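You operate a simulated robot arm through the tools that you are given. There is no shell and no other tool.

Carry out the task below with a simulated robot arm. There is one attempt and no reset: what you move stays moved.

TASK
Grind the peppercorns coarse and pull the mill drawer open.
Fine: set the grind slider, tip in the whole grey cup, stand it back, spill nothing. Set down upright: grey cup.

It is judged by the outcome, as a careful person would: the job done as asked, and still so three seconds after it is handed in. It fails if anything else is knocked over, pushed out of place, dropped, spilled or broken.

THE ROBOT
A 7-joint arm with a fingered hand, fixed in place. Base frame: the origin is at the foot of the arm, x ahead of it, y to its left, z up; the work surface is at about z = 0.76. Readings come in m, degrees, newtons and seconds.
Its first joint turns from -69.0 to 172.0 degrees. Payload 5 kg.
The TCP is the grasp point between the finger pads, 0.032 m short of the fingertips. In the tool frame z runs along the fingers and y along their closing line. Largest opening 0.16 m; the body of the gripper starts 0.089 m behind the TCP. The gripper is a hand of 3 fingers: y runs from the thumb to the fingers, the wrist lies at [0, 0, -0.252] in the tool frame.
Orientation is that of the tool frame in the base frame, as a unit quaternion [x, y, z, w]. With the fingers straight down and closing along the base's y, the tool's x points along the base's -x, its y along +y and its z along -z.

THE INTERFACE
- The arm moves only by the tool apply_moves. Its argument "plan" is text: rows parted by semicolons, each of 6 numbers parted by spaces: the shift along the base's x, y, z in m, then the turn, a rotation vector about the base's x, y, z in degrees. In form: dx dy dz wx wy wz; .... A call has 1 to 20 rows; each row shifts and turns the commanded pose from where the row before left it. Rows are played at 5 a second. More than 0.05 m and 8.6 degrees between two rows, and nothing of the call is played. A pose out of reach is approached as far as the arm can. The call stops where the force on the tool passes 90 N (or 10 N more than at its start, if that is more) or the arm is blocked; 0.2 s more then pass. In this call time passes only in rows, and 0.2 s behind the last. The reply holds the time, the measured pose of the TCP, the force on the tool along the base axes, the opening and the grip force, in the units named above and with some noise, with the torque about the TCP (base axes, N m) and any sound that the robot's microphone picked up.
- Cameras (640 x 400 px; columns grow to the right, rows downward): "scene" is fixed at [0.3993, 0.6482, 1.3936]; the picture's right is [-0.85, -0.52, 0.00], its down [-0.19, 0.31, -0.93] and it looks along [0.48, -0.80, -0.36] (base axes); focal length 313 px, centre (320, 200). "wrist" rides on the gripper at [0.065, -0.004, -0.116] in the tool frame; the picture's right is [0.06, 1.00, 0.00], its down [-0.87, 0.05, -0.49] and it looks along [-0.49, 0.03, 0.87] (tool axes); focal length 261 px, centre (320, 200). There is no depth. A picture from a camera that has moved, and an enlarged one, comes with that camera's place and axes in the base frame and with its lens.
- camera(camera): a new picture of that camera. No time passes.
- slide_trunk(by): slides the trunk up (or, below 0, down) by that many m; the arm rides with it, the base frame stays. It gives what a move gives, with no picture.
- finger_targets(finger1, finger2, thumb_bend): sets how far each is bent, from 0 (flat) to 1 (curled in); at 0.3 the hand is open as for a grip, at 0.7 the pads meet at the TCP. One left out holds its place. A second passes; each finger stops where it meets its share of the squeeze, and holds until it gets a number again. It is the only way to open and close the hand. It gives what a move gives, with no picture; readings hold the bend of each and the force on the fingers (four entries, about 0 where the hand has none), thumb and palm.
- inspect(camera, box): a new picture of the part [left, top, right, bottom] of that camera's present view, enlarged. No time passes.
- hand_in(): hands the job in; it is judged then, once.

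Nothing tells you positions but the pictures and the camera data. Unless the task says otherwise, let go and move clear before handing in.

The tools are called after ">>>" as name(argument=value, ...) on one line, values as JSON. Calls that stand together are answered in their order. apply_moves: Moves the arm, as the interface text tells. Its arguments: {"type":"object","properties":{"plan":{"type":"string"}},"required":["plan"]} The other tools are called the same way: slide_trunk (by) slides the trunk up or down; finger_targets (finger1, finger2, thumb_bend) moves the fingers one by one; camera (camera) takes a picture; inspect (camera, box) takes an enlarged picture of a part of a camera's view; hand_in () hands the job in.

At the start:

```text
time: 0.0
ee_pos: [0.5978, -0.3513, 1.1732]
ee_rot: [0.0, 1.0, 0.0, 0.0]
wrist_force: [-0.1, 1.1, 0.3]
ft_torque: [0.03, -0.03, 0.01]
gripper_width: 0.16
grasp_force: 0.0
shape: jaw
bend: [0.3, 0.3, 0.3]
finger forces: [0.0, 0.0, 0.1, 0.0, 0.0, 0.1]
trunk travel left (down, up): [-0.725, 0.215]
```

scene: 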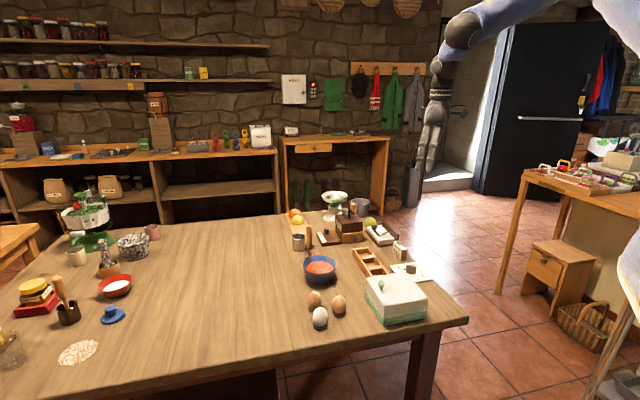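
wrist: 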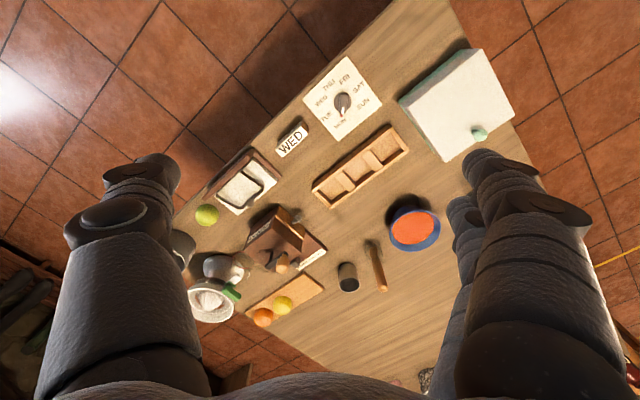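

I see a table with many items; the mill (a wooden box with a drawer and a slider) seems to be near the middle of the wrist view, with a grey cup nearby. I'll look closer before moving.

>>> inspect(camera="scene", box=[270, 170, 450, 290])

>>> inspect(camera="wrist", box=[170, 130, 450, 340])

>>> inspect(camera="scene", box=[0, 180, 200, 380])

```text
3.33 times, centred on (360, 230) of scene
camera zoom: at [0.3993, 0.6482, 1.3936], right [-0.85, -0.52, 0.0], down [-0.19, 0.31, -0.93], along [0.48, -0.8, -0.36], focal length 1043 px, centre (187, 100)
```

zoom: 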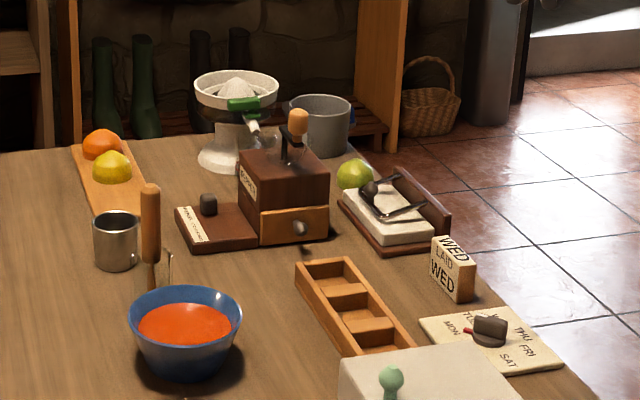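

```text
1.90 times, centred on (310, 235) of wrist
camera zoom: at [0.5328, -0.3547, 1.2895], right [-0.06, 1.0, 0.0], down [0.87, 0.05, 0.49], along [0.49, 0.03, -0.87], focal length 496 px, centre (339, 133)
```

zoom: 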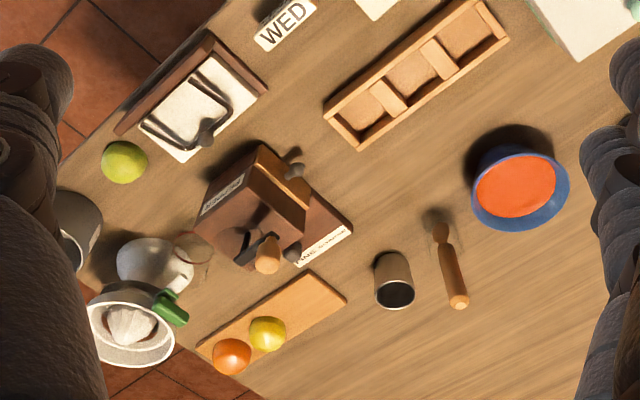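

```text
2.00 times, centred on (100, 280) of scene
camera zoom: at [0.3993, 0.6482, 1.3936], right [-0.85, -0.52, 0.0], down [-0.19, 0.31, -0.93], along [0.48, -0.8, -0.36], focal length 626 px, centre (760, 40)
```

zoom: 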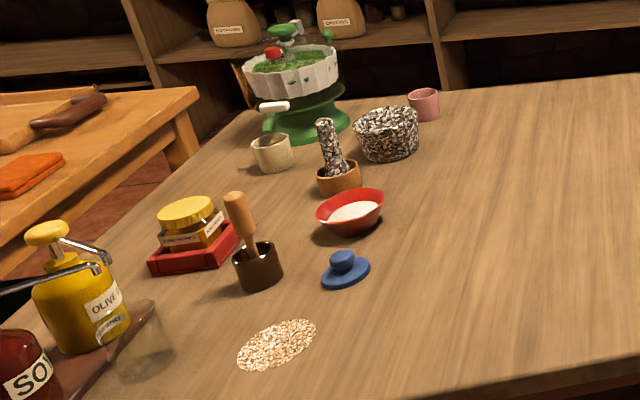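

The mill looks like the brown box with a crank and a knob drawer, with a slider on its base plate. I'll zoom in on the labels and on both grey cups.

>>> inspect(camera="scene", box=[310, 195, 370, 250])

>>> inspect(camera="scene", box=[280, 185, 340, 285])

>>> inspect(camera="wrist", box=[240, 190, 340, 290])

>>> inspect(camera="wrist", box=[320, 230, 400, 300])

>>> inspect(camera="wrist", box=[160, 210, 260, 330])

```text
7.27 times, centred on (340, 222) of scene
camera zoom: at [0.3993, 0.6482, 1.3936], right [-0.85, -0.52, 0.0], down [-0.19, 0.31, -0.93], along [0.48, -0.8, -0.36], focal length 2275 px, centre (174, 36)
```

zoom: 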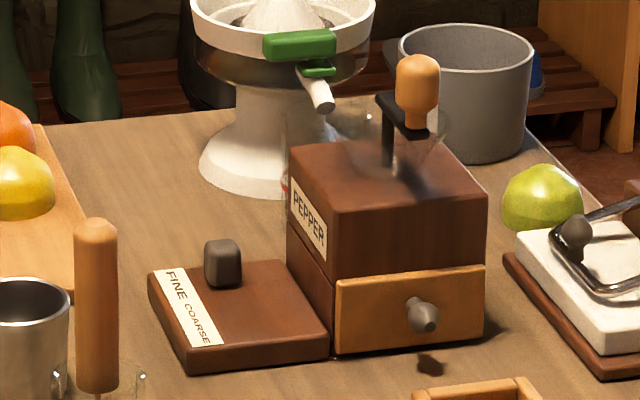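

```text
4.00 times, centred on (310, 235) of scene
camera zoom: at [0.3993, 0.6482, 1.3936], right [-0.85, -0.52, 0.0], down [-0.19, 0.31, -0.93], along [0.48, -0.8, -0.36], focal length 1251 px, centre (360, 60)
```

zoom: 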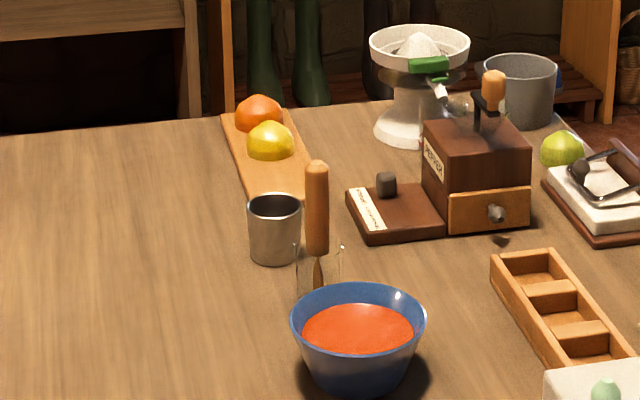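

```text
4.00 times, centred on (290, 240) of wrist
camera zoom: at [0.5328, -0.3547, 1.2895], right [-0.06, 1.0, 0.0], down [0.87, 0.05, 0.49], along [0.49, 0.03, -0.87], focal length 1043 px, centre (440, 40)
```

zoom: 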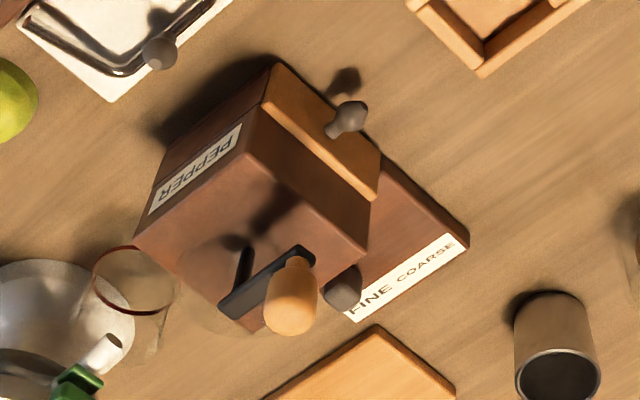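

```text
5.71 times, centred on (360, 265) of wrist
camera zoom: at [0.5328, -0.3547, 1.2895], right [-0.06, 1.0, 0.0], down [0.87, 0.05, 0.49], along [0.49, 0.03, -0.87], focal length 1489 px, centre (91, -171)
```

zoom: 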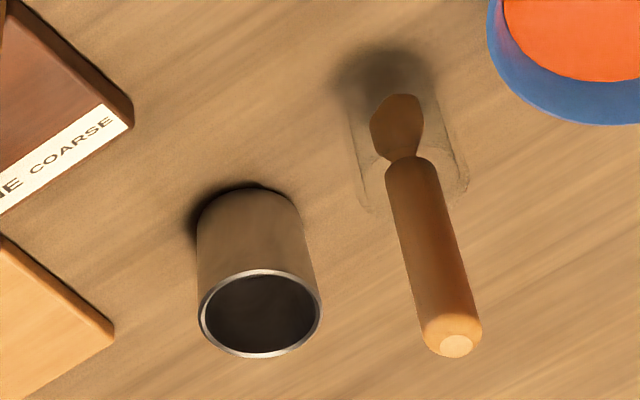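

```text
3.33 times, centred on (210, 270) of wrist
camera zoom: at [0.5328, -0.3547, 1.2895], right [-0.06, 1.0, 0.0], down [0.87, 0.05, 0.49], along [0.49, 0.03, -0.87], focal length 869 px, centre (687, -33)
```

zoom: 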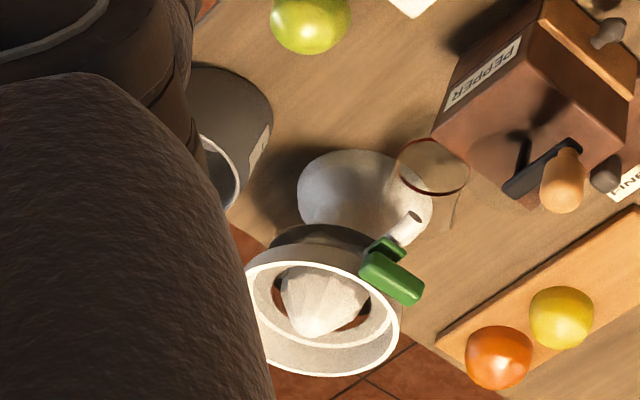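

The mill has a FINE–COARSE slider (knob now at the FINE end), and there is what looks like a clear hopper around the crank. I'll zoom further to check the hopper, the crank and the larger grey vessel.

>>> inspect(camera="scene", box=[340, 195, 390, 226])

>>> inspect(camera="scene", box=[312, 220, 362, 251])

>>> inspect(camera="wrist", box=[255, 195, 325, 239])

>>> inspect(camera="wrist", box=[255, 230, 325, 274])

>>> inspect(camera="wrist", box=[330, 260, 370, 300])

```text
12.80 times, centred on (365, 210) of scene
camera zoom: at [0.3993, 0.6482, 1.3936], right [-0.85, -0.52, 0.0], down [-0.19, 0.31, -0.93], along [0.48, -0.8, -0.36], focal length 4004 px, centre (-256, 66)
```

zoom: 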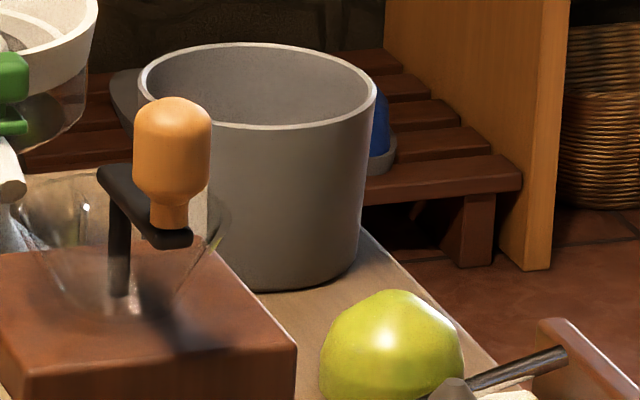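

```text
12.80 times, centred on (337, 236) of scene
camera zoom: at [0.3993, 0.6482, 1.3936], right [-0.85, -0.52, 0.0], down [-0.19, 0.31, -0.93], along [0.48, -0.8, -0.36], focal length 4004 px, centre (102, -254)
```

zoom: 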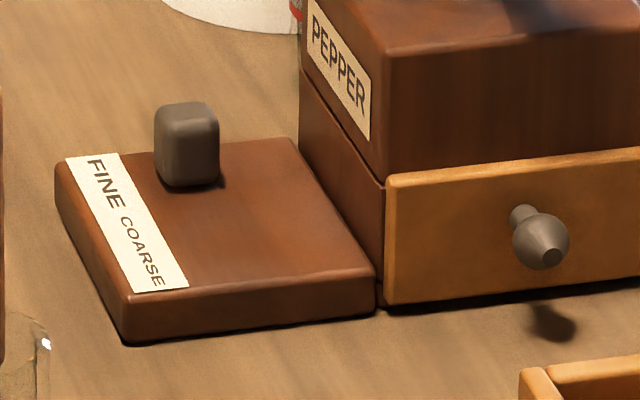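

```text
9.09 times, centred on (290, 217) of wrist
camera zoom: at [0.5328, -0.3547, 1.2895], right [-0.06, 1.0, 0.0], down [0.87, 0.05, 0.49], along [0.49, 0.03, -0.87], focal length 2370 px, centre (593, 46)
```

zoom: 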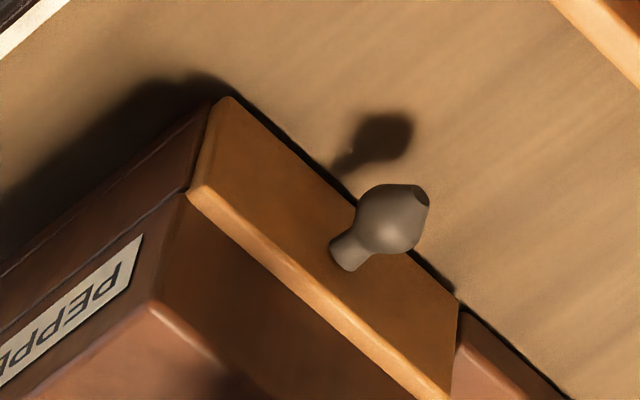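

```text
9.09 times, centred on (290, 252) of wrist
camera zoom: at [0.5328, -0.3547, 1.2895], right [-0.06, 1.0, 0.0], down [0.87, 0.05, 0.49], along [0.49, 0.03, -0.87], focal length 2370 px, centre (593, -273)
```

zoom: 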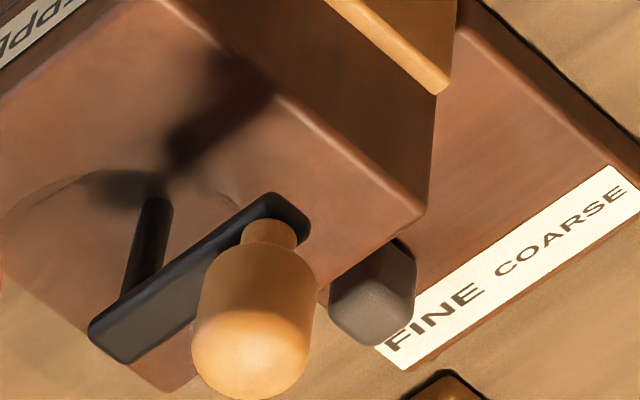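

```text
10.00 times, centred on (350, 280) of wrist
camera zoom: at [0.5328, -0.3547, 1.2895], right [-0.06, 1.0, 0.0], down [0.87, 0.05, 0.49], along [0.49, 0.03, -0.87], focal length 2606 px, centre (20, -600)
```

zoom: 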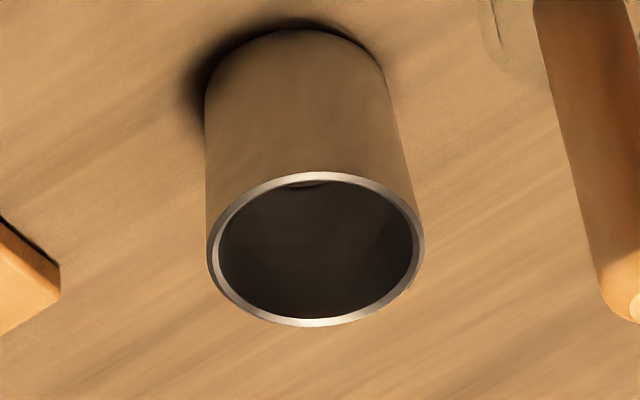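

The slider must go toward COARSE (toward the scene camera), and the small metal cup near (1.04, -0.25) seems to hold the pepper, with a glass and stick standing close in front of it. I'll move the hand a little forward for a better look before touching anything.

>>> apply_moves(plan="0.03 0.01 0 0 0 0; 0.03 0.01 0 0 0 0; 0.03 0.01 0 0 0 0; 0.03 0.01 0 0 0 0; 0.03 0.01 0 0 0 0")

>>> camera(camera="wrist")

>>> camera(camera="scene")

```text
time: 1.2
ee_pos: [0.7507, -0.3017, 1.1725]
ee_rot: [0.001, 1.0, 0.0, -0.001]
wrist_force: [0.3, 1.0, -0.7]
ft_torque: [0.01, 0.03, 0.04]
gripper_width: 0.1602
grasp_force: 0.0
shape: jaw
bend: [0.3, 0.3, 0.3]
finger forces: [0.0, 0.0, 0.0, 0.0, 0.0, 0.0]
trunk travel left (down, up): [-0.725, 0.215]
```

```text
taken
camera wrist: at [0.6858, -0.306, 1.2886], right [-0.06, 1.0, 0.0], down [0.87, 0.05, 0.49], along [0.49, 0.03, -0.87], focal length 261 px, centre (320, 200)
```

wrist: 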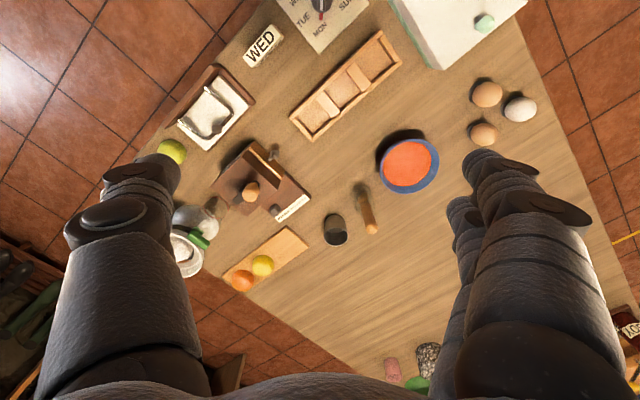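

```text
taken
```

scene: 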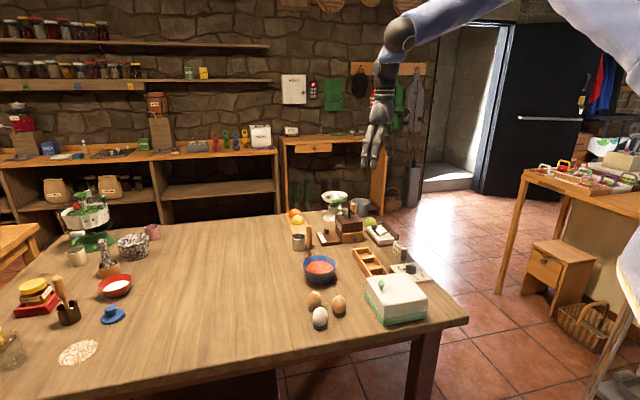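

The hand is now over the tray area with a clear view of mill, cup and glass. Zooming in on each.

>>> inspect(camera="wrist", box=[200, 130, 320, 230])

>>> inspect(camera="wrist", box=[310, 170, 400, 250])

>>> inspect(camera="scene", box=[288, 220, 338, 260])

>>> inspect(camera="wrist", box=[430, 140, 560, 260])

```text
4.00 times, centred on (260, 180) of wrist
camera zoom: at [0.6858, -0.306, 1.2886], right [-0.06, 1.0, 0.0], down [0.87, 0.05, 0.49], along [0.49, 0.03, -0.87], focal length 1043 px, centre (560, 280)
```

zoom: 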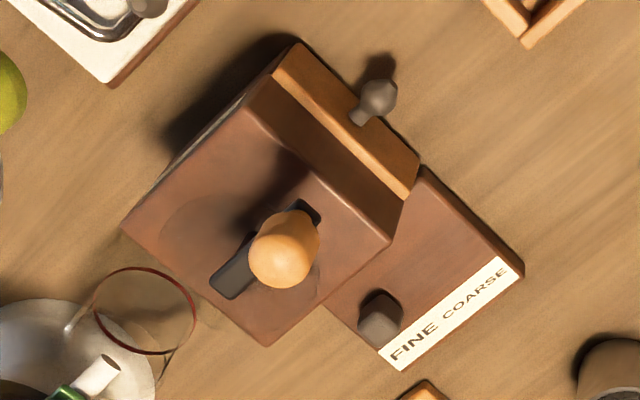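

```text
5.00 times, centred on (355, 210) of wrist
camera zoom: at [0.6858, -0.306, 1.2886], right [-0.06, 1.0, 0.0], down [0.87, 0.05, 0.49], along [0.49, 0.03, -0.87], focal length 1303 px, centre (145, 150)
```

zoom: 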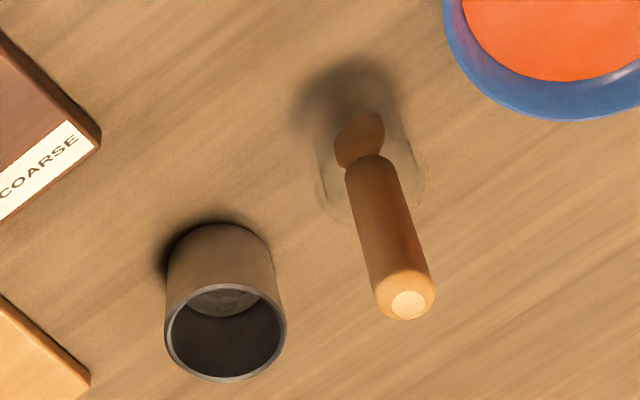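

```text
10.00 times, centred on (313, 240) of scene
camera zoom: at [0.3993, 0.6482, 1.3936], right [-0.85, -0.52, 0.0], down [-0.19, 0.31, -0.93], along [0.48, -0.8, -0.36], focal length 3128 px, centre (390, -200)
```

zoom: 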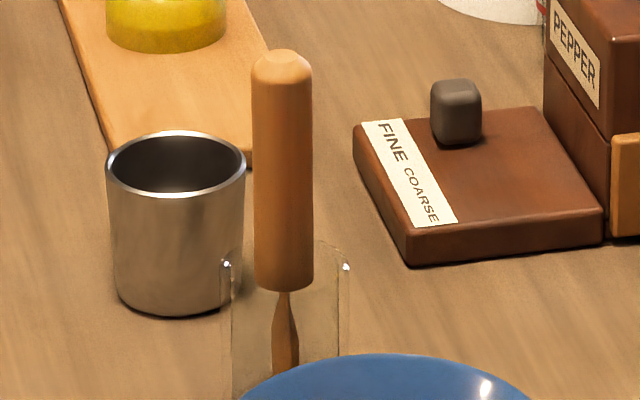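

```text
3.33 times, centred on (495, 200) of wrist
camera zoom: at [0.6858, -0.306, 1.2886], right [-0.06, 1.0, 0.0], down [0.87, 0.05, 0.49], along [0.49, 0.03, -0.87], focal length 869 px, centre (-263, 200)
```

zoom: 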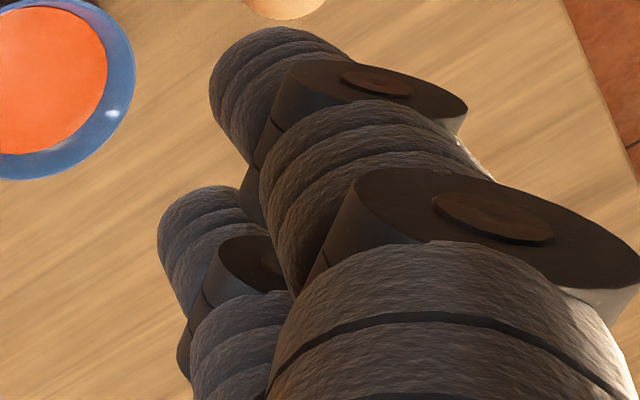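

The stick in the glass stands only about 0.1 m from the cup, on the robot's side, so I'll test whether the hand can be turned about the vertical (camera side away from the stick) while it is still high and clear.

>>> apply_moves(plan="0 0 0 0 0 8.5; 0 0 0 0 0 8.5; 0 0 0 0 0 8.5; 0 0 0 0 0 8.5; 0 0 0 0 0 8.5; 0 0 0 0 0 8.5; 0 0 0 0 0 8.5; 0 0 0 0 0 8.5; 0 0 0 0 0 8.5; 0 0 0 0 0 8.5; 0 0 0 0 0 8.5; 0 0 0 0 0 8.5; 0 0 0 0 0 8.5; 0 0 0 0 0 8.5; 0 0 0 0 0 8.5; 0 0 0 0 0 8.5; 0 0 0 0 0 8.5")

>>> camera(camera="scene")

>>> camera(camera="wrist")

```text
time: 4.8
ee_pos: [0.7478, -0.3011, 1.1735]
ee_rot: [0.953, -0.304, 0.001, 0.0]
wrist_force: [0.2, -0.3, 0.4]
ft_torque: [-0.01, 0.02, -0.03]
gripper_width: 0.1599
grasp_force: 0.1
shape: jaw
bend: [0.3, 0.3, 0.3]
finger forces: [0.0, 0.1, 0.1, 0.0, 0.0, 0.0]
trunk travel left (down, up): [-0.725, 0.215]
```

```text
taken
```

scene: 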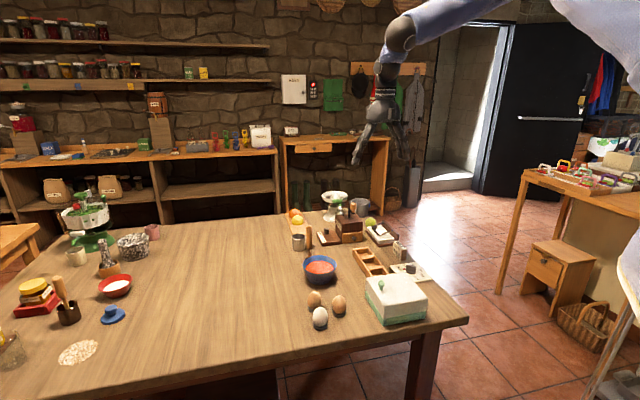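

```text
taken
camera wrist: at [0.8036, -0.3351, 1.2896], right [-0.53, -0.85, 0.0], down [-0.74, 0.46, 0.49], along [-0.42, 0.26, -0.87], focal length 261 px, centre (320, 200)
```

wrist: 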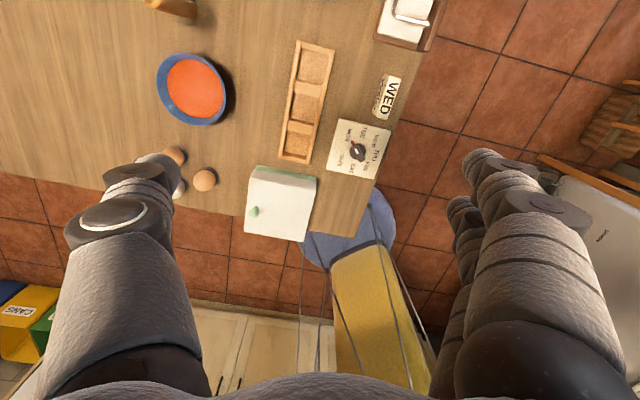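

The flipped yaw works. Next I'll test how far out the arm reaches above the cup with the tool pointing straight down, staying well above everything.

>>> apply_moves(plan="0.024 0.004 0 0 0 5; 0.024 0.004 0 0 0 5; 0.024 0.004 0 0 0 5; 0.024 0.004 0 0 0 0; 0.024 0.004 0 0 0 0; 0.024 0.004 0 0 0 0; 0.024 0.004 0 0 0 0; 0.024 0.004 0 0 0 0; 0.024 0.004 0 0 0 0; 0.024 0.004 0 0 0 0; 0.024 0.006 0 0 0 0; 0.024 0.006 0 0 0 0; 0 0 0 0 0 0")

>>> camera(camera="scene")

```text
time: 7.6
ee_pos: [0.9045, -0.3094, 1.1523]
ee_rot: [0.984, -0.178, 0.002, -0.002]
wrist_force: [-0.5, 0.9, 0.3]
ft_torque: [0.02, 0.03, -0.03]
gripper_width: 0.1598
grasp_force: 0.2
shape: jaw
bend: [0.3, 0.3, 0.3]
finger forces: [0.0, 0.1, 0.1, 0.0, 0.1, 0.0]
out of reach, approached as far as the arm can: row 6, 7, 8, 9, 10, 11, 12
trunk travel left (down, up): [-0.725, 0.215]
```

```text
taken
```

scene: 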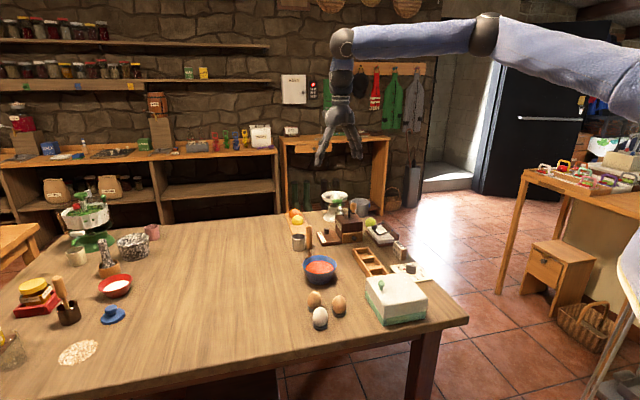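

At this trunk height the arm is stretched straight at about 0.955 m, so I'll back off a little, and then lower the trunk in stages while raising the hand, to gain reach at table height.

>>> apply_moves(plan="-0.04 0 0 0 0 0; -0.04 0 0 0 0 0; -0.04 0 0 0 0 0; 0 0 0 0 0 0")

```text
time: 8.6
ee_pos: [0.7832, -0.3086, 1.1457]
ee_rot: [0.984, -0.179, -0.001, 0.0]
wrist_force: [-0.2, 0.3, -0.2]
ft_torque: [0.0, 0.05, 0.0]
gripper_width: 0.1599
grasp_force: 0.0
shape: jaw
bend: [0.3, 0.3, 0.3]
finger forces: [0.1, 0.1, 0.0, 0.0, 0.1, 0.0]
trunk travel left (down, up): [-0.725, 0.215]
```

Commanded pose follows the reached pose, good. Now lower the trunk a bit, with the hand over the low tray (plenty of clearance).

>>> slide_trunk(by=-0.12)

>>> apply_moves(plan="0 0 0.04 0 0 0; 0 0 0.04 0 0 0; 0 0 0.04 0 0 0; 0 0 0.03 0 0 0; 0 0 0 0 0 0")

>>> slide_trunk(by=-0.12)

>>> apply_moves(plan="0 0 0.04 0 0 0; 0 0 0.04 0 0 0; 0 0 0.04 0 0 0; 0 0 0 0 0 0")

>>> camera(camera="scene")

```text
time: 10.1
ee_pos: [0.7825, -0.3087, 1.028]
ee_rot: [0.984, -0.178, 0.0, 0.0]
wrist_force: [0.6, -0.1, -0.6]
ft_torque: [0.01, 0.0, 0.02]
gripper_width: 0.1597
grasp_force: 0.1
shape: jaw
bend: [0.3, 0.3, 0.3]
finger forces: [0.0, 0.0, 0.1, 0.0, 0.0, 0.1]
trunk travel left (down, up): [-0.605, 0.335]
```

```text
time: 11.3
ee_pos: [0.7826, -0.31, 1.1776]
ee_rot: [0.984, -0.178, 0.001, 0.0]
wrist_force: [0.4, 0.2, -0.3]
ft_torque: [0.03, 0.0, 0.0]
gripper_width: 0.1601
grasp_force: 0.0
shape: jaw
bend: [0.3, 0.3, 0.3]
finger forces: [0.1, 0.0, 0.0, 0.0, 0.0, 0.0]
trunk travel left (down, up): [-0.605, 0.335]
```

```text
time: 12.8
ee_pos: [0.7829, -0.31, 1.0581]
ee_rot: [0.984, -0.179, -0.001, 0.0]
wrist_force: [-0.3, 0.2, -0.3]
ft_torque: [-0.03, 0.0, 0.01]
gripper_width: 0.16
grasp_force: 0.1
shape: jaw
bend: [0.3, 0.3, 0.3]
finger forces: [0.0, 0.0, 0.0, 0.0, 0.0, 0.0]
trunk travel left (down, up): [-0.485, 0.455]
```

```text
time: 13.8
ee_pos: [0.7643, -0.3198, 1.1569]
ee_rot: [0.984, -0.178, 0.005, -0.005]
wrist_force: [0.9, -0.1, 0.2]
ft_torque: [0.02, -0.01, 0.0]
gripper_width: 0.1599
grasp_force: 0.1
shape: jaw
bend: [0.3, 0.3, 0.3]
finger forces: [0.0, 0.0, 0.0, 0.1, 0.0, 0.0]
out of reach, approached as far as the arm can: row 2, 3
trunk travel left (down, up): [-0.485, 0.455]
```

```text
taken
```

scene: 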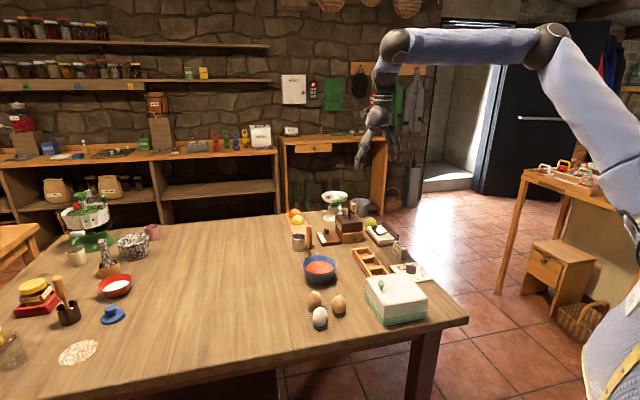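

The geometry shows the shoulder was already at the best height for table work, so I'll put the trunk back up.

>>> slide_trunk(by=0.2)

>>> apply_moves(plan="0 0 -0.04 0 0 0; 0 0 -0.04 0 0 0; 0 0 -0.04 0 0 0; 0 0 -0.04 0 0 0; 0 0 -0.04 0 0 0; 0 0 -0.04 0 0 0; 0 0 -0.03 0 0 0")

```text
time: 16.0
ee_pos: [0.7642, -0.3202, 1.3568]
ee_rot: [0.984, -0.178, 0.005, -0.005]
wrist_force: [-0.1, -0.3, 0.1]
ft_torque: [0.0, 0.02, -0.02]
gripper_width: 0.16
grasp_force: 0.1
shape: jaw
bend: [0.3, 0.3, 0.3]
finger forces: [0.0, 0.1, 0.1, 0.0, 0.1, 0.0]
trunk travel left (down, up): [-0.685, 0.255]
```

```text
time: 17.6
ee_pos: [0.7632, -0.3188, 1.0853]
ee_rot: [0.984, -0.178, 0.005, -0.006]
wrist_force: [-0.2, 0.7, 0.8]
ft_torque: [0.02, 0.02, -0.01]
gripper_width: 0.1599
grasp_force: 0.1
shape: jaw
bend: [0.3, 0.3, 0.3]
finger forces: [0.0, 0.0, 0.0, 0.0, 0.0, 0.0]
trunk travel left (down, up): [-0.685, 0.255]
```

Trunk is near its best height again. I'll look at the hand itself to judge its bulk and whether the wrist camera has a housing.

>>> inspect(camera="scene", box=[330, 60, 430, 220])

>>> camera(camera="scene")

```text
2.50 times, centred on (380, 140) of scene
camera zoom: at [0.3993, 0.6482, 1.3936], right [-0.85, -0.52, 0.0], down [-0.19, 0.31, -0.93], along [0.48, -0.8, -0.36], focal length 782 px, centre (170, 350)
```

zoom: 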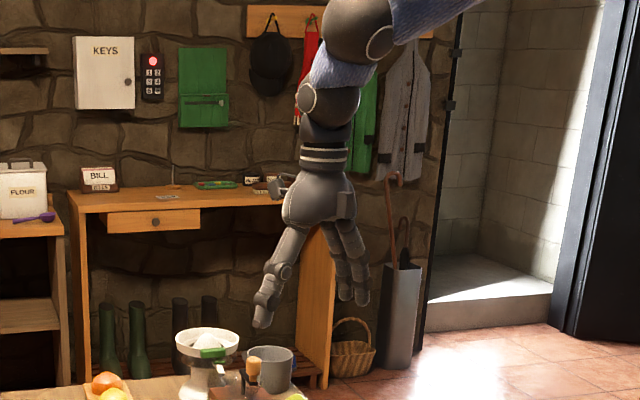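

```text
taken
```

scene: 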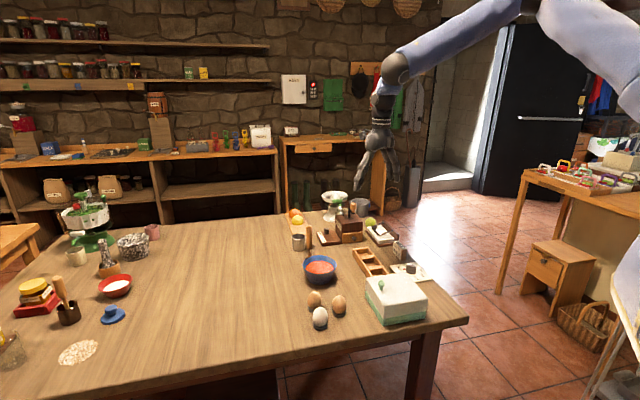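

The hand carries a small camera housing on one side, so I want that side away from the mill and crank. I'll test turning the hand the other way round here, where it is clear.

>>> apply_moves(plan="0 0 0 0 0 -8.5; 0 0 0 0 0 -8.5; 0 0 0 0 0 -8.5; 0 0 0 0 0 -8.5; 0 0 0 0 0 -8.5; 0 0 0 0 0 -8.5; 0 0 0 0 0 -8.5; 0 0 0 0 0 -8.5; 0 0 0 0 0 -8.5; 0 0 0 0 0 -8.5; 0 0 0 0 0 -8.5; 0 0 0 0 0 -8.5; 0 0 0 0 0 -8.5; 0 0 0 0 0 -8.5; 0 0 0 0 0 -8.5; 0 0 0 0 0 -8.5; 0 0 0 0 0 -8.5; 0 0 0 0 0 -8.5; 0 0 0 0 0 -8.5; 0 0 0 0 0 -8.5")

>>> apply_moves(plan="0 0 0 0 0 -8.3; 0 0 0 0 0 -8.3; 0 0 0 0 0 -8.3; 0 0 0 0 0 -8.3; 0 0 0 0 0 -8.3; 0 0 0 0 0 -8.3; 0 0 0 0 0 -8.3; 0 0 0 0 0 -8.3; 0 0 0 0 0 -8.3; 0 0 0 0 0 -8.3; 0 0 0 0 0 -8.3; 0 0 0 0 0 -8.3; 0 0 0 0 0 -8.3; 0 0 0 0 0 -8.3; 0 0 0 0 0 -8.3; 0 0 0 0 0 0")

```text
time: 21.8
ee_pos: [0.7635, -0.3196, 1.0868]
ee_rot: [0.093, 0.996, -0.006, -0.006]
wrist_force: [0.1, 0.8, -0.4]
ft_torque: [-0.06, 0.03, 0.02]
gripper_width: 0.1602
grasp_force: 0.1
shape: jaw
bend: [0.3, 0.3, 0.3]
finger forces: [0.0, 0.2, 0.0, 0.0, 0.0, 0.1]
trunk travel left (down, up): [-0.685, 0.255]
```

```text
time: 25.2
ee_pos: [0.7645, -0.3196, 1.0863]
ee_rot: [0.859, 0.511, 0.0, -0.008]
wrist_force: [0.8, 0.1, -0.2]
ft_torque: [-0.07, 0.02, -0.03]
gripper_width: 0.16
grasp_force: 0.1
shape: jaw
bend: [0.3, 0.3, 0.3]
finger forces: [0.0, 0.0, 0.0, 0.1, 0.1, 0.0]
out of reach, approached as far as the arm can: row 14, 15
trunk travel left (down, up): [-0.685, 0.255]
```

The hand can turn about -119° to +160°, which is enough. For the slider I'll close the fingers, face the hand along the mill, tilt about 25° outward, and hover behind the slider knob near (1.05, -0.405).

>>> finger_targets(finger1=0.7, finger2=0.7, thumb_bend=0.7)

>>> apply_moves(plan="0 0 0 0 0 8.2; 0 0 0 0 0 8.2; 0 0 0 0 0 8.2; 0 0 0 0 0 8.2; 0 0 0 0 0 8.2; 0 0 0 0 0 8.2; 0 0 0 0 0 8.2; 0 0 0 0 0 8.2; 0 0 0 0 0 8; 0.02 -0.006 0 -4.42 -4.42 0; 0.02 -0.006 0 -4.42 -4.42 0; 0.02 -0.006 0 -4.42 -4.42 0; 0.02 -0.006 0 -4.42 -4.42 0; 0.02 -0.006 0 0 0 0; 0 0 0 0 0 0")

>>> camera(camera="wrist")

>>> camera(camera="scene")

```text
time: 26.2
ee_pos: [0.7632, -0.3196, 1.0855]
ee_rot: [0.859, 0.512, 0.0, -0.007]
wrist_force: [0.3, -0.1, 0.8]
ft_torque: [-0.03, -0.01, -0.01]
gripper_width: 0.0129
grasp_force: 0.1
shape: fingers
bend: [0.7, 0.7, 0.7]
finger forces: [0.0, 0.1, 0.1, 0.0, 0.0, 0.1]
trunk travel left (down, up): [-0.685, 0.255]
```

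```text
time: 29.4
ee_pos: [0.8622, -0.3502, 1.0878]
ee_rot: [0.374, 0.903, -0.087, 0.194]
wrist_force: [0.3, 1.5, -0.8]
ft_torque: [-0.01, 0.02, 0.01]
gripper_width: 0.0125
grasp_force: 0.0
shape: fingers
bend: [0.7, 0.7, 0.7]
finger forces: [0.1, 0.0, 0.0, 0.1, 0.0, 0.1]
trunk travel left (down, up): [-0.685, 0.255]
```

```text
taken
camera wrist: at [0.7848, -0.2756, 1.1649], right [0.67, 0.74, -0.04], down [0.46, -0.37, 0.81], along [0.59, -0.56, -0.59], focal length 261 px, centre (320, 200)
```

wrist: 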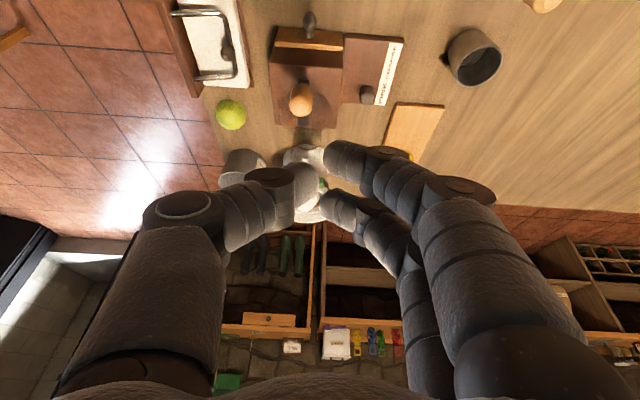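

```text
taken
```

scene: 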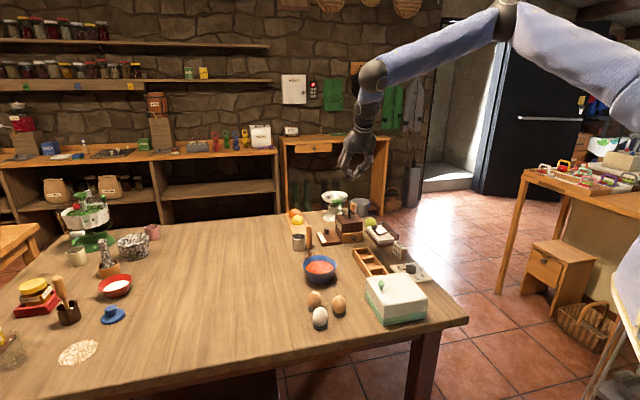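

Orientation is as wanted (tilt ≈ 24°). Now move to hover behind the slider knob, still high.

>>> apply_moves(plan="0.0237 -0.0069 0 0 0 0; 0.0237 -0.0069 0 0 0 0; 0.0237 -0.0069 0 0 0 0; 0.0237 -0.0069 0 0 0 0; 0.0237 -0.0069 -0.01 0 0 0; 0.0237 -0.0069 -0.02 0 0 0; 0.0237 -0.0069 -0.02 0 0 0; 0.0237 -0.0069 -0.02 0 0 0; 0 0 -0.02 0 0 0; 0 0 -0.02 0 0 0; 0 0 0 0 0 0")

>>> camera(camera="wrist")

>>> inspect(camera="scene", box=[280, 140, 400, 260])

```text
time: 31.8
ee_pos: [0.9808, -0.4453, 0.9994]
ee_rot: [0.373, 0.903, -0.086, 0.195]
wrist_force: [-1.0, -0.6, -0.7]
ft_torque: [0.03, 0.0, -0.02]
gripper_width: 0.0127
grasp_force: 0.0
shape: fingers
bend: [0.7, 0.7, 0.7]
finger forces: [0.0, 0.1, 0.0, 0.1, 0.0, 0.1]
out of reach, approached as far as the arm can: row 5, 6, 7, 8, 9, 10
trunk travel left (down, up): [-0.685, 0.255]
```

```text
taken
camera wrist: at [0.9029, -0.372, 1.0776], right [0.67, 0.74, -0.04], down [0.46, -0.37, 0.81], along [0.59, -0.55, -0.59], focal length 261 px, centre (320, 200)
```

wrist: 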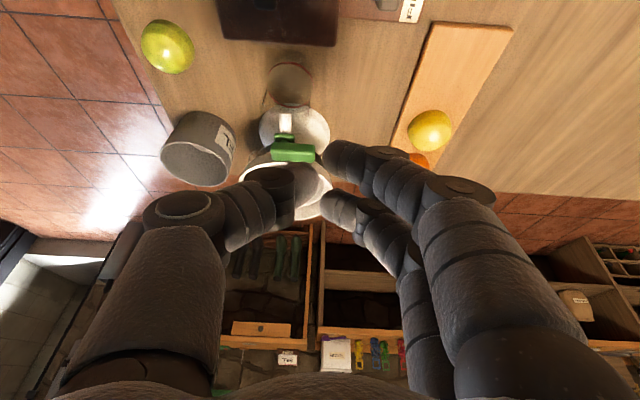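

```text
3.33 times, centred on (340, 200) of scene
camera zoom: at [0.3993, 0.6482, 1.3936], right [-0.85, -0.52, 0.0], down [-0.19, 0.31, -0.93], along [0.48, -0.8, -0.36], focal length 1043 px, centre (253, 200)
```

zoom: 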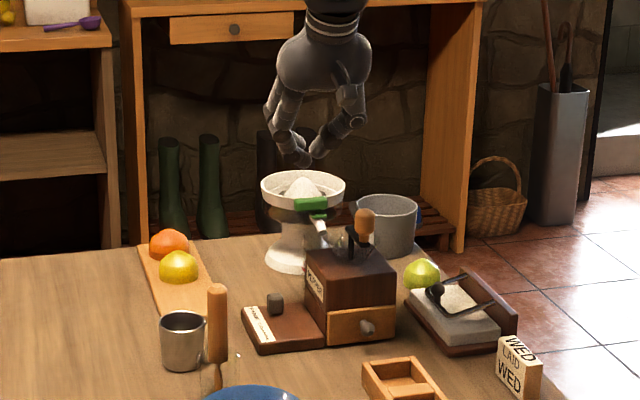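

The arm hit its reach limit with this tilt, so I'll back off, tilt a bit more (about 38°), and then come to the hover point again.

>>> apply_moves(plan="-0.02 0.03 0.01 0 0 0; -0.02 0.03 0.01 0 0 0; -0.01 0.03 0.01 0 0 0; 0 0 0 -4.9 -4.9 0; 0 0 0 -4.9 -4.9 0; 0 0 0 0 0 0")

>>> apply_moves(plan="0.02 -0.008 0 0 0 0; 0.02 -0.008 -0.01 0 0 0; 0.02 -0.008 -0.01 0 0 0; 0.02 -0.008 -0.015 0 0 0; 0.015 -0.008 -0.015 0 0 0; 0.015 -0.008 -0.015 0 0 0; 0 0 -0.01 0 0 0; 0 0 0 0 0 0")

>>> camera(camera="wrist")

>>> inspect(camera="scene", box=[280, 140, 400, 260])

```text
time: 33.2
ee_pos: [0.9228, -0.3664, 1.0338]
ee_rot: [0.361, 0.873, -0.13, 0.302]
wrist_force: [-0.4, 0.6, -0.3]
ft_torque: [0.02, -0.01, -0.01]
gripper_width: 0.0126
grasp_force: 0.1
shape: fingers
bend: [0.7, 0.7, 0.7]
finger forces: [0.0, 0.0, 0.0, 0.0, 0.1, 0.0]
out of reach, approached as far as the arm can: row 4, 5
trunk travel left (down, up): [-0.685, 0.255]
```

```text
time: 35.0
ee_pos: [0.9803, -0.4573, 0.9872]
ee_rot: [0.361, 0.873, -0.129, 0.302]
wrist_force: [-0.3, -1.1, 0.0]
ft_torque: [-0.02, 0.0, 0.01]
gripper_width: 0.0127
grasp_force: 0.1
shape: fingers
bend: [0.7, 0.7, 0.7]
finger forces: [0.0, 0.0, 0.1, 0.0, 0.0, 0.1]
out of reach, approached as far as the arm can: row 1, 2, 3, 4, 5, 6, 7
trunk travel left (down, up): [-0.685, 0.255]
```

```text
taken
camera wrist: at [0.8904, -0.3722, 1.0389], right [0.67, 0.74, -0.05], down [0.31, -0.22, 0.92], along [0.67, -0.64, -0.38], focal length 261 px, centre (320, 200)
```

wrist: 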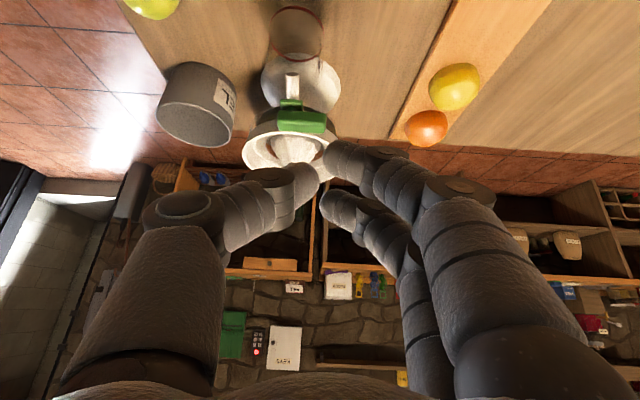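

```text
3.33 times, centred on (340, 200) of scene
camera zoom: at [0.3993, 0.6482, 1.3936], right [-0.85, -0.52, 0.0], down [-0.19, 0.31, -0.93], along [0.48, -0.8, -0.36], focal length 1043 px, centre (253, 200)
```

zoom: 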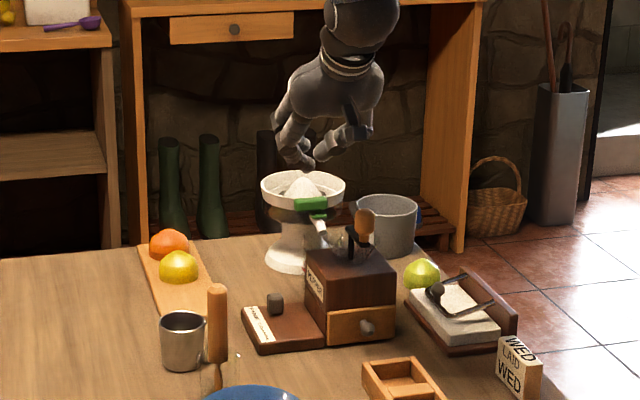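

The solver drifted toward the juicer side, so I'll check how the arm is configured before moving any further.

>>> apply_moves(plan="-0.02 0.03 0.01 0 0 0; -0.02 0.03 0.01 0 0 0; -0.02 0.02 0.01 0 0 0; 0 0 0 0 0 0")

>>> camera(camera="scene")

```text
time: 36.0
ee_pos: [0.9209, -0.3769, 1.0202]
ee_rot: [0.362, 0.872, -0.132, 0.301]
wrist_force: [0.2, -0.6, -0.1]
ft_torque: [0.01, -0.02, 0.0]
gripper_width: 0.0125
grasp_force: 0.0
shape: fingers
bend: [0.7, 0.7, 0.7]
finger forces: [0.1, 0.0, 0.0, 0.0, 0.0, 0.1]
trunk travel left (down, up): [-0.685, 0.255]
```

```text
taken
```

scene: 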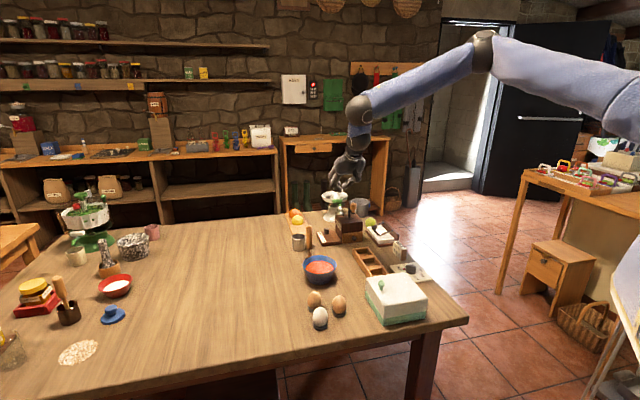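

The elbow isn't straight, so some wrist limit is holding it. I'll turn the hand to point more radially (toward azimuth about -25°) and try extending again at a safe height.

>>> apply_moves(plan="0 0 0 0 0 7; 0 0 0 0 0 7; 0 0 0 0 0 7; 0.02 0 0 0 0 0; 0.02 0 0 0 0 0; 0.02 0 0 0 0 0; 0.02 0 0 0 0 0; 0.02 0 0 0 0 0; 0 0 0 0 0 0")

>>> camera(camera="scene")

```text
time: 38.0
ee_pos: [1.0217, -0.3798, 1.0203]
ee_rot: [0.197, 0.924, -0.074, 0.32]
wrist_force: [-0.4, -0.7, 0.9]
ft_torque: [-0.01, 0.01, 0.03]
gripper_width: 0.0124
grasp_force: 0.2
shape: fingers
bend: [0.7, 0.7, 0.7]
finger forces: [0.0, 0.1, 0.0, 0.0, 0.0, 0.0]
trunk travel left (down, up): [-0.685, 0.255]
```

```text
taken
```

scene: 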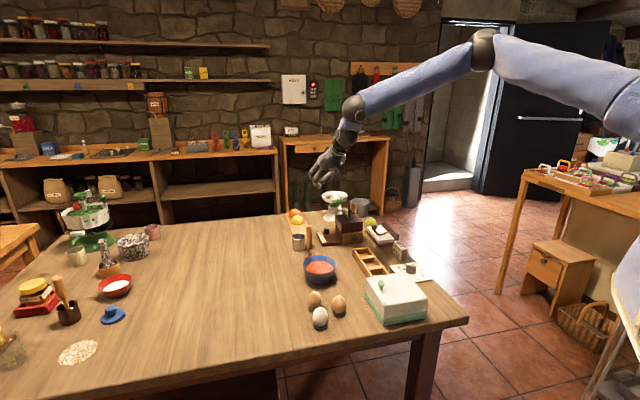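

Radial pointing restores the reach, so I'll keep the hand pointing outward along the arm. For the slider, hooking the two fingers behind the knob with the thumb curled away looks best; I'll retract, turn the hand (camera side away from the mill) and shape the fingers.

>>> apply_moves(plan="-0.03 0.01 0.01 3.24 6.94 0; -0.03 0.01 0.01 3.24 6.94 0; -0.03 0.01 0.01 3.24 6.94 0; -0.03 0.01 0.01 3.24 6.94 0; -0.03 0.01 0.01 3.24 6.94 0; 0 0 0 0 0 -8; 0 0 0 0 0 -8; 0 0 0 0 0 -8; 0 0 0 0 0 -8; 0 0 0 0 0 -8; 0 0 0 0 0 -8; 0 0 0 0 0 -8; 0 0 0 0 0 -8; 0 0 0 0 0 -8; 0 0 0 0 0 -8; 0 0 0 0 0 -7.7; 0 0 0 0 0 0")

>>> finger_targets(finger1=0.6, finger2=0.6, thumb_bend=1.0)

>>> camera(camera="wrist")

>>> inspect(camera="scene", box=[310, 90, 430, 190])

```text
time: 41.6
ee_pos: [0.8697, -0.328, 1.0686]
ee_rot: [0.828, 0.56, -0.001, -0.001]
wrist_force: [-0.6, 0.5, -0.1]
ft_torque: [0.01, -0.01, -0.02]
gripper_width: 0.0123
grasp_force: 0.2
shape: fingers
bend: [0.7, 0.7, 0.7]
finger forces: [0.0, 0.1, 0.0, 0.1, 0.0, 0.0]
trunk travel left (down, up): [-0.685, 0.255]
```

```text
time: 42.6
ee_pos: [0.8714, -0.3278, 1.0696]
ee_rot: [0.828, 0.56, -0.001, 0.0]
wrist_force: [0.7, -0.9, 0.2]
ft_torque: [-0.03, -0.03, -0.01]
gripper_width: 0.0395
grasp_force: 0.2
shape: fingers
bend: [0.6, 0.6, 0.99]
finger forces: [0.0, 0.0, 0.1, 0.0, 0.1, 0.0]
trunk travel left (down, up): [-0.685, 0.255]
```

```text
taken
camera wrist: at [0.891, -0.2653, 1.1857], right [0.95, -0.31, 0.0], down [-0.27, -0.83, 0.49], along [-0.16, -0.47, -0.87], focal length 261 px, centre (320, 200)
```

wrist: 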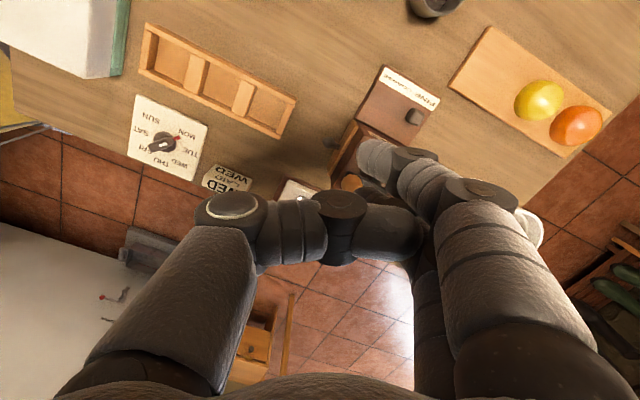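

```text
4.00 times, centred on (370, 140) of scene
camera zoom: at [0.3993, 0.6482, 1.3936], right [-0.85, -0.52, 0.0], down [-0.19, 0.31, -0.93], along [0.48, -0.8, -0.36], focal length 1251 px, centre (120, 440)
```

zoom: 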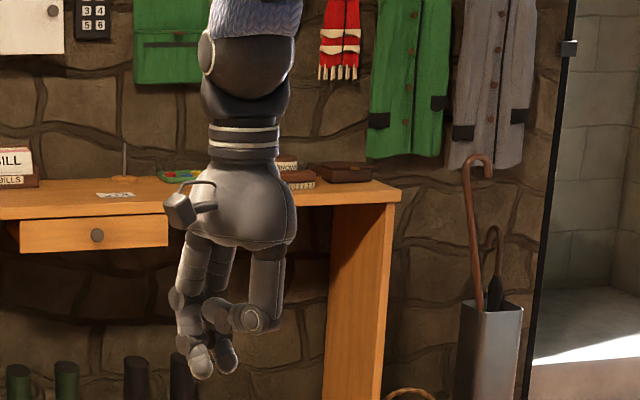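

I can see the camera housing and the curled thumb. A loose pinch (thumb in front, two fingers behind the slider knob, opening about 4 cm) with a 20° outward tilt fits best; I'll set that and hover above the knob at about (0.993, -0.384).

>>> finger_targets(finger1=0.59, finger2=0.59, thumb_bend=0.59)

>>> apply_moves(plan="0 0 0 -2.5 -6.18 0; 0 0 0 -2.5 -6.18 0; 0 0 0 -2.5 -6.18 0; 0.024 -0.011 0 0 0 0; 0.024 -0.011 0 0 0 0; 0.024 -0.011 -0.01 0 0 0; 0.024 -0.011 -0.01 0 0 0; 0.025 -0.012 -0.02 0 0 0; 0 0 -0.02 0 0 0; 0 0 -0.02 0 0 0; 0 0 -0.02 0 0 0; 0 0 -0.02 0 0 0; 0 0 0 0 0 0")

>>> camera(camera="wrist")

>>> inspect(camera="scene", box=[290, 150, 390, 250])

```text
time: 43.6
ee_pos: [0.8699, -0.3271, 1.0708]
ee_rot: [0.829, 0.56, -0.001, -0.001]
wrist_force: [0.1, 0.1, 0.2]
ft_torque: [0.0, -0.01, 0.0]
gripper_width: 0.0507
grasp_force: 0.1
shape: fingers
bend: [0.59, 0.59, 0.59]
finger forces: [0.0, 0.0, 0.0, 0.0, 0.1, 0.0]
trunk travel left (down, up): [-0.685, 0.255]
```

```text
time: 46.4
ee_pos: [0.9785, -0.3908, 0.9555]
ee_rot: [0.815, 0.553, 0.097, 0.144]
wrist_force: [-0.9, 0.2, 0.5]
ft_torque: [0.02, -0.02, 0.02]
gripper_width: 0.0509
grasp_force: 0.1
shape: fingers
bend: [0.59, 0.59, 0.59]
finger forces: [0.0, 0.1, 0.0, 0.0, 0.0, 0.0]
out of reach, approached as far as the arm can: row 11, 12
trunk travel left (down, up): [-0.685, 0.255]
```

```text
taken
camera wrist: at [0.963, -0.3129, 1.064], right [0.89, -0.29, 0.34], down [-0.43, -0.76, 0.48], along [0.12, -0.58, -0.81], focal length 261 px, centre (320, 200)
```

wrist: 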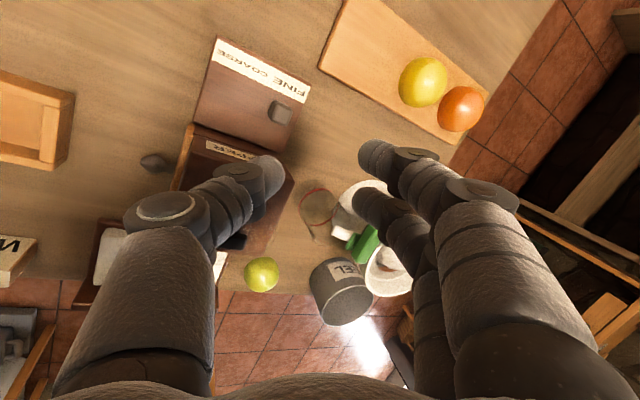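

```text
4.00 times, centred on (340, 200) of scene
camera zoom: at [0.3993, 0.6482, 1.3936], right [-0.85, -0.52, 0.0], down [-0.19, 0.31, -0.93], along [0.48, -0.8, -0.36], focal length 1251 px, centre (240, 200)
```

zoom: 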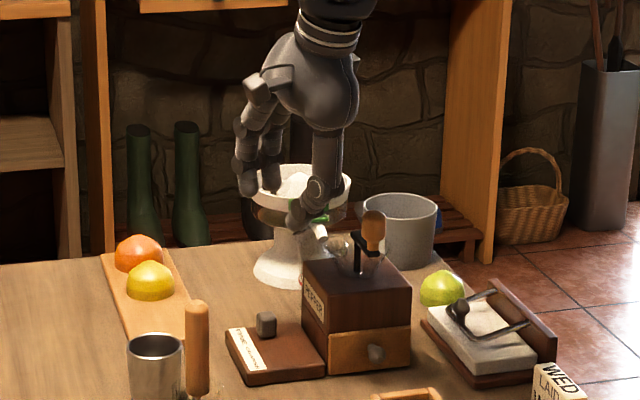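

Descending got blocked near a wrist limit at this yaw, so I'll ease the yaw back by a few degrees and see whether the hand can come lower.

>>> apply_moves(plan="0 0 0 0 0 4; 0 0 0 0 0 4; 0.007 0.003 -0.01 0 0 0; 0.007 0.003 -0.01 0 0 0; 0 0 -0.01 0 0 0; 0 0 -0.01 0 0 0; 0 0 0 0 0 0")

>>> camera(camera="scene")

```text
time: 48.0
ee_pos: [0.9767, -0.3894, 0.9267]
ee_rot: [0.774, 0.608, 0.106, 0.137]
wrist_force: [0.4, -0.1, 0.4]
ft_torque: [0.0, 0.0, 0.02]
gripper_width: 0.051
grasp_force: 0.0
shape: fingers
bend: [0.59, 0.59, 0.59]
finger forces: [0.0, 0.0, 0.0, 0.1, 0.0, 0.0]
out of reach, approached as far as the arm can: row 4, 5, 6
trunk travel left (down, up): [-0.685, 0.255]
```

```text
taken
```

scene: 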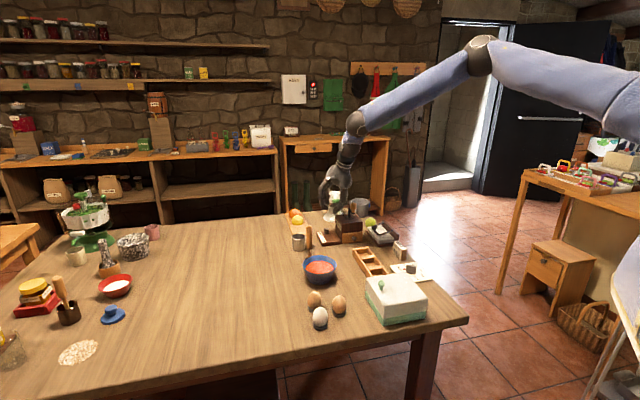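

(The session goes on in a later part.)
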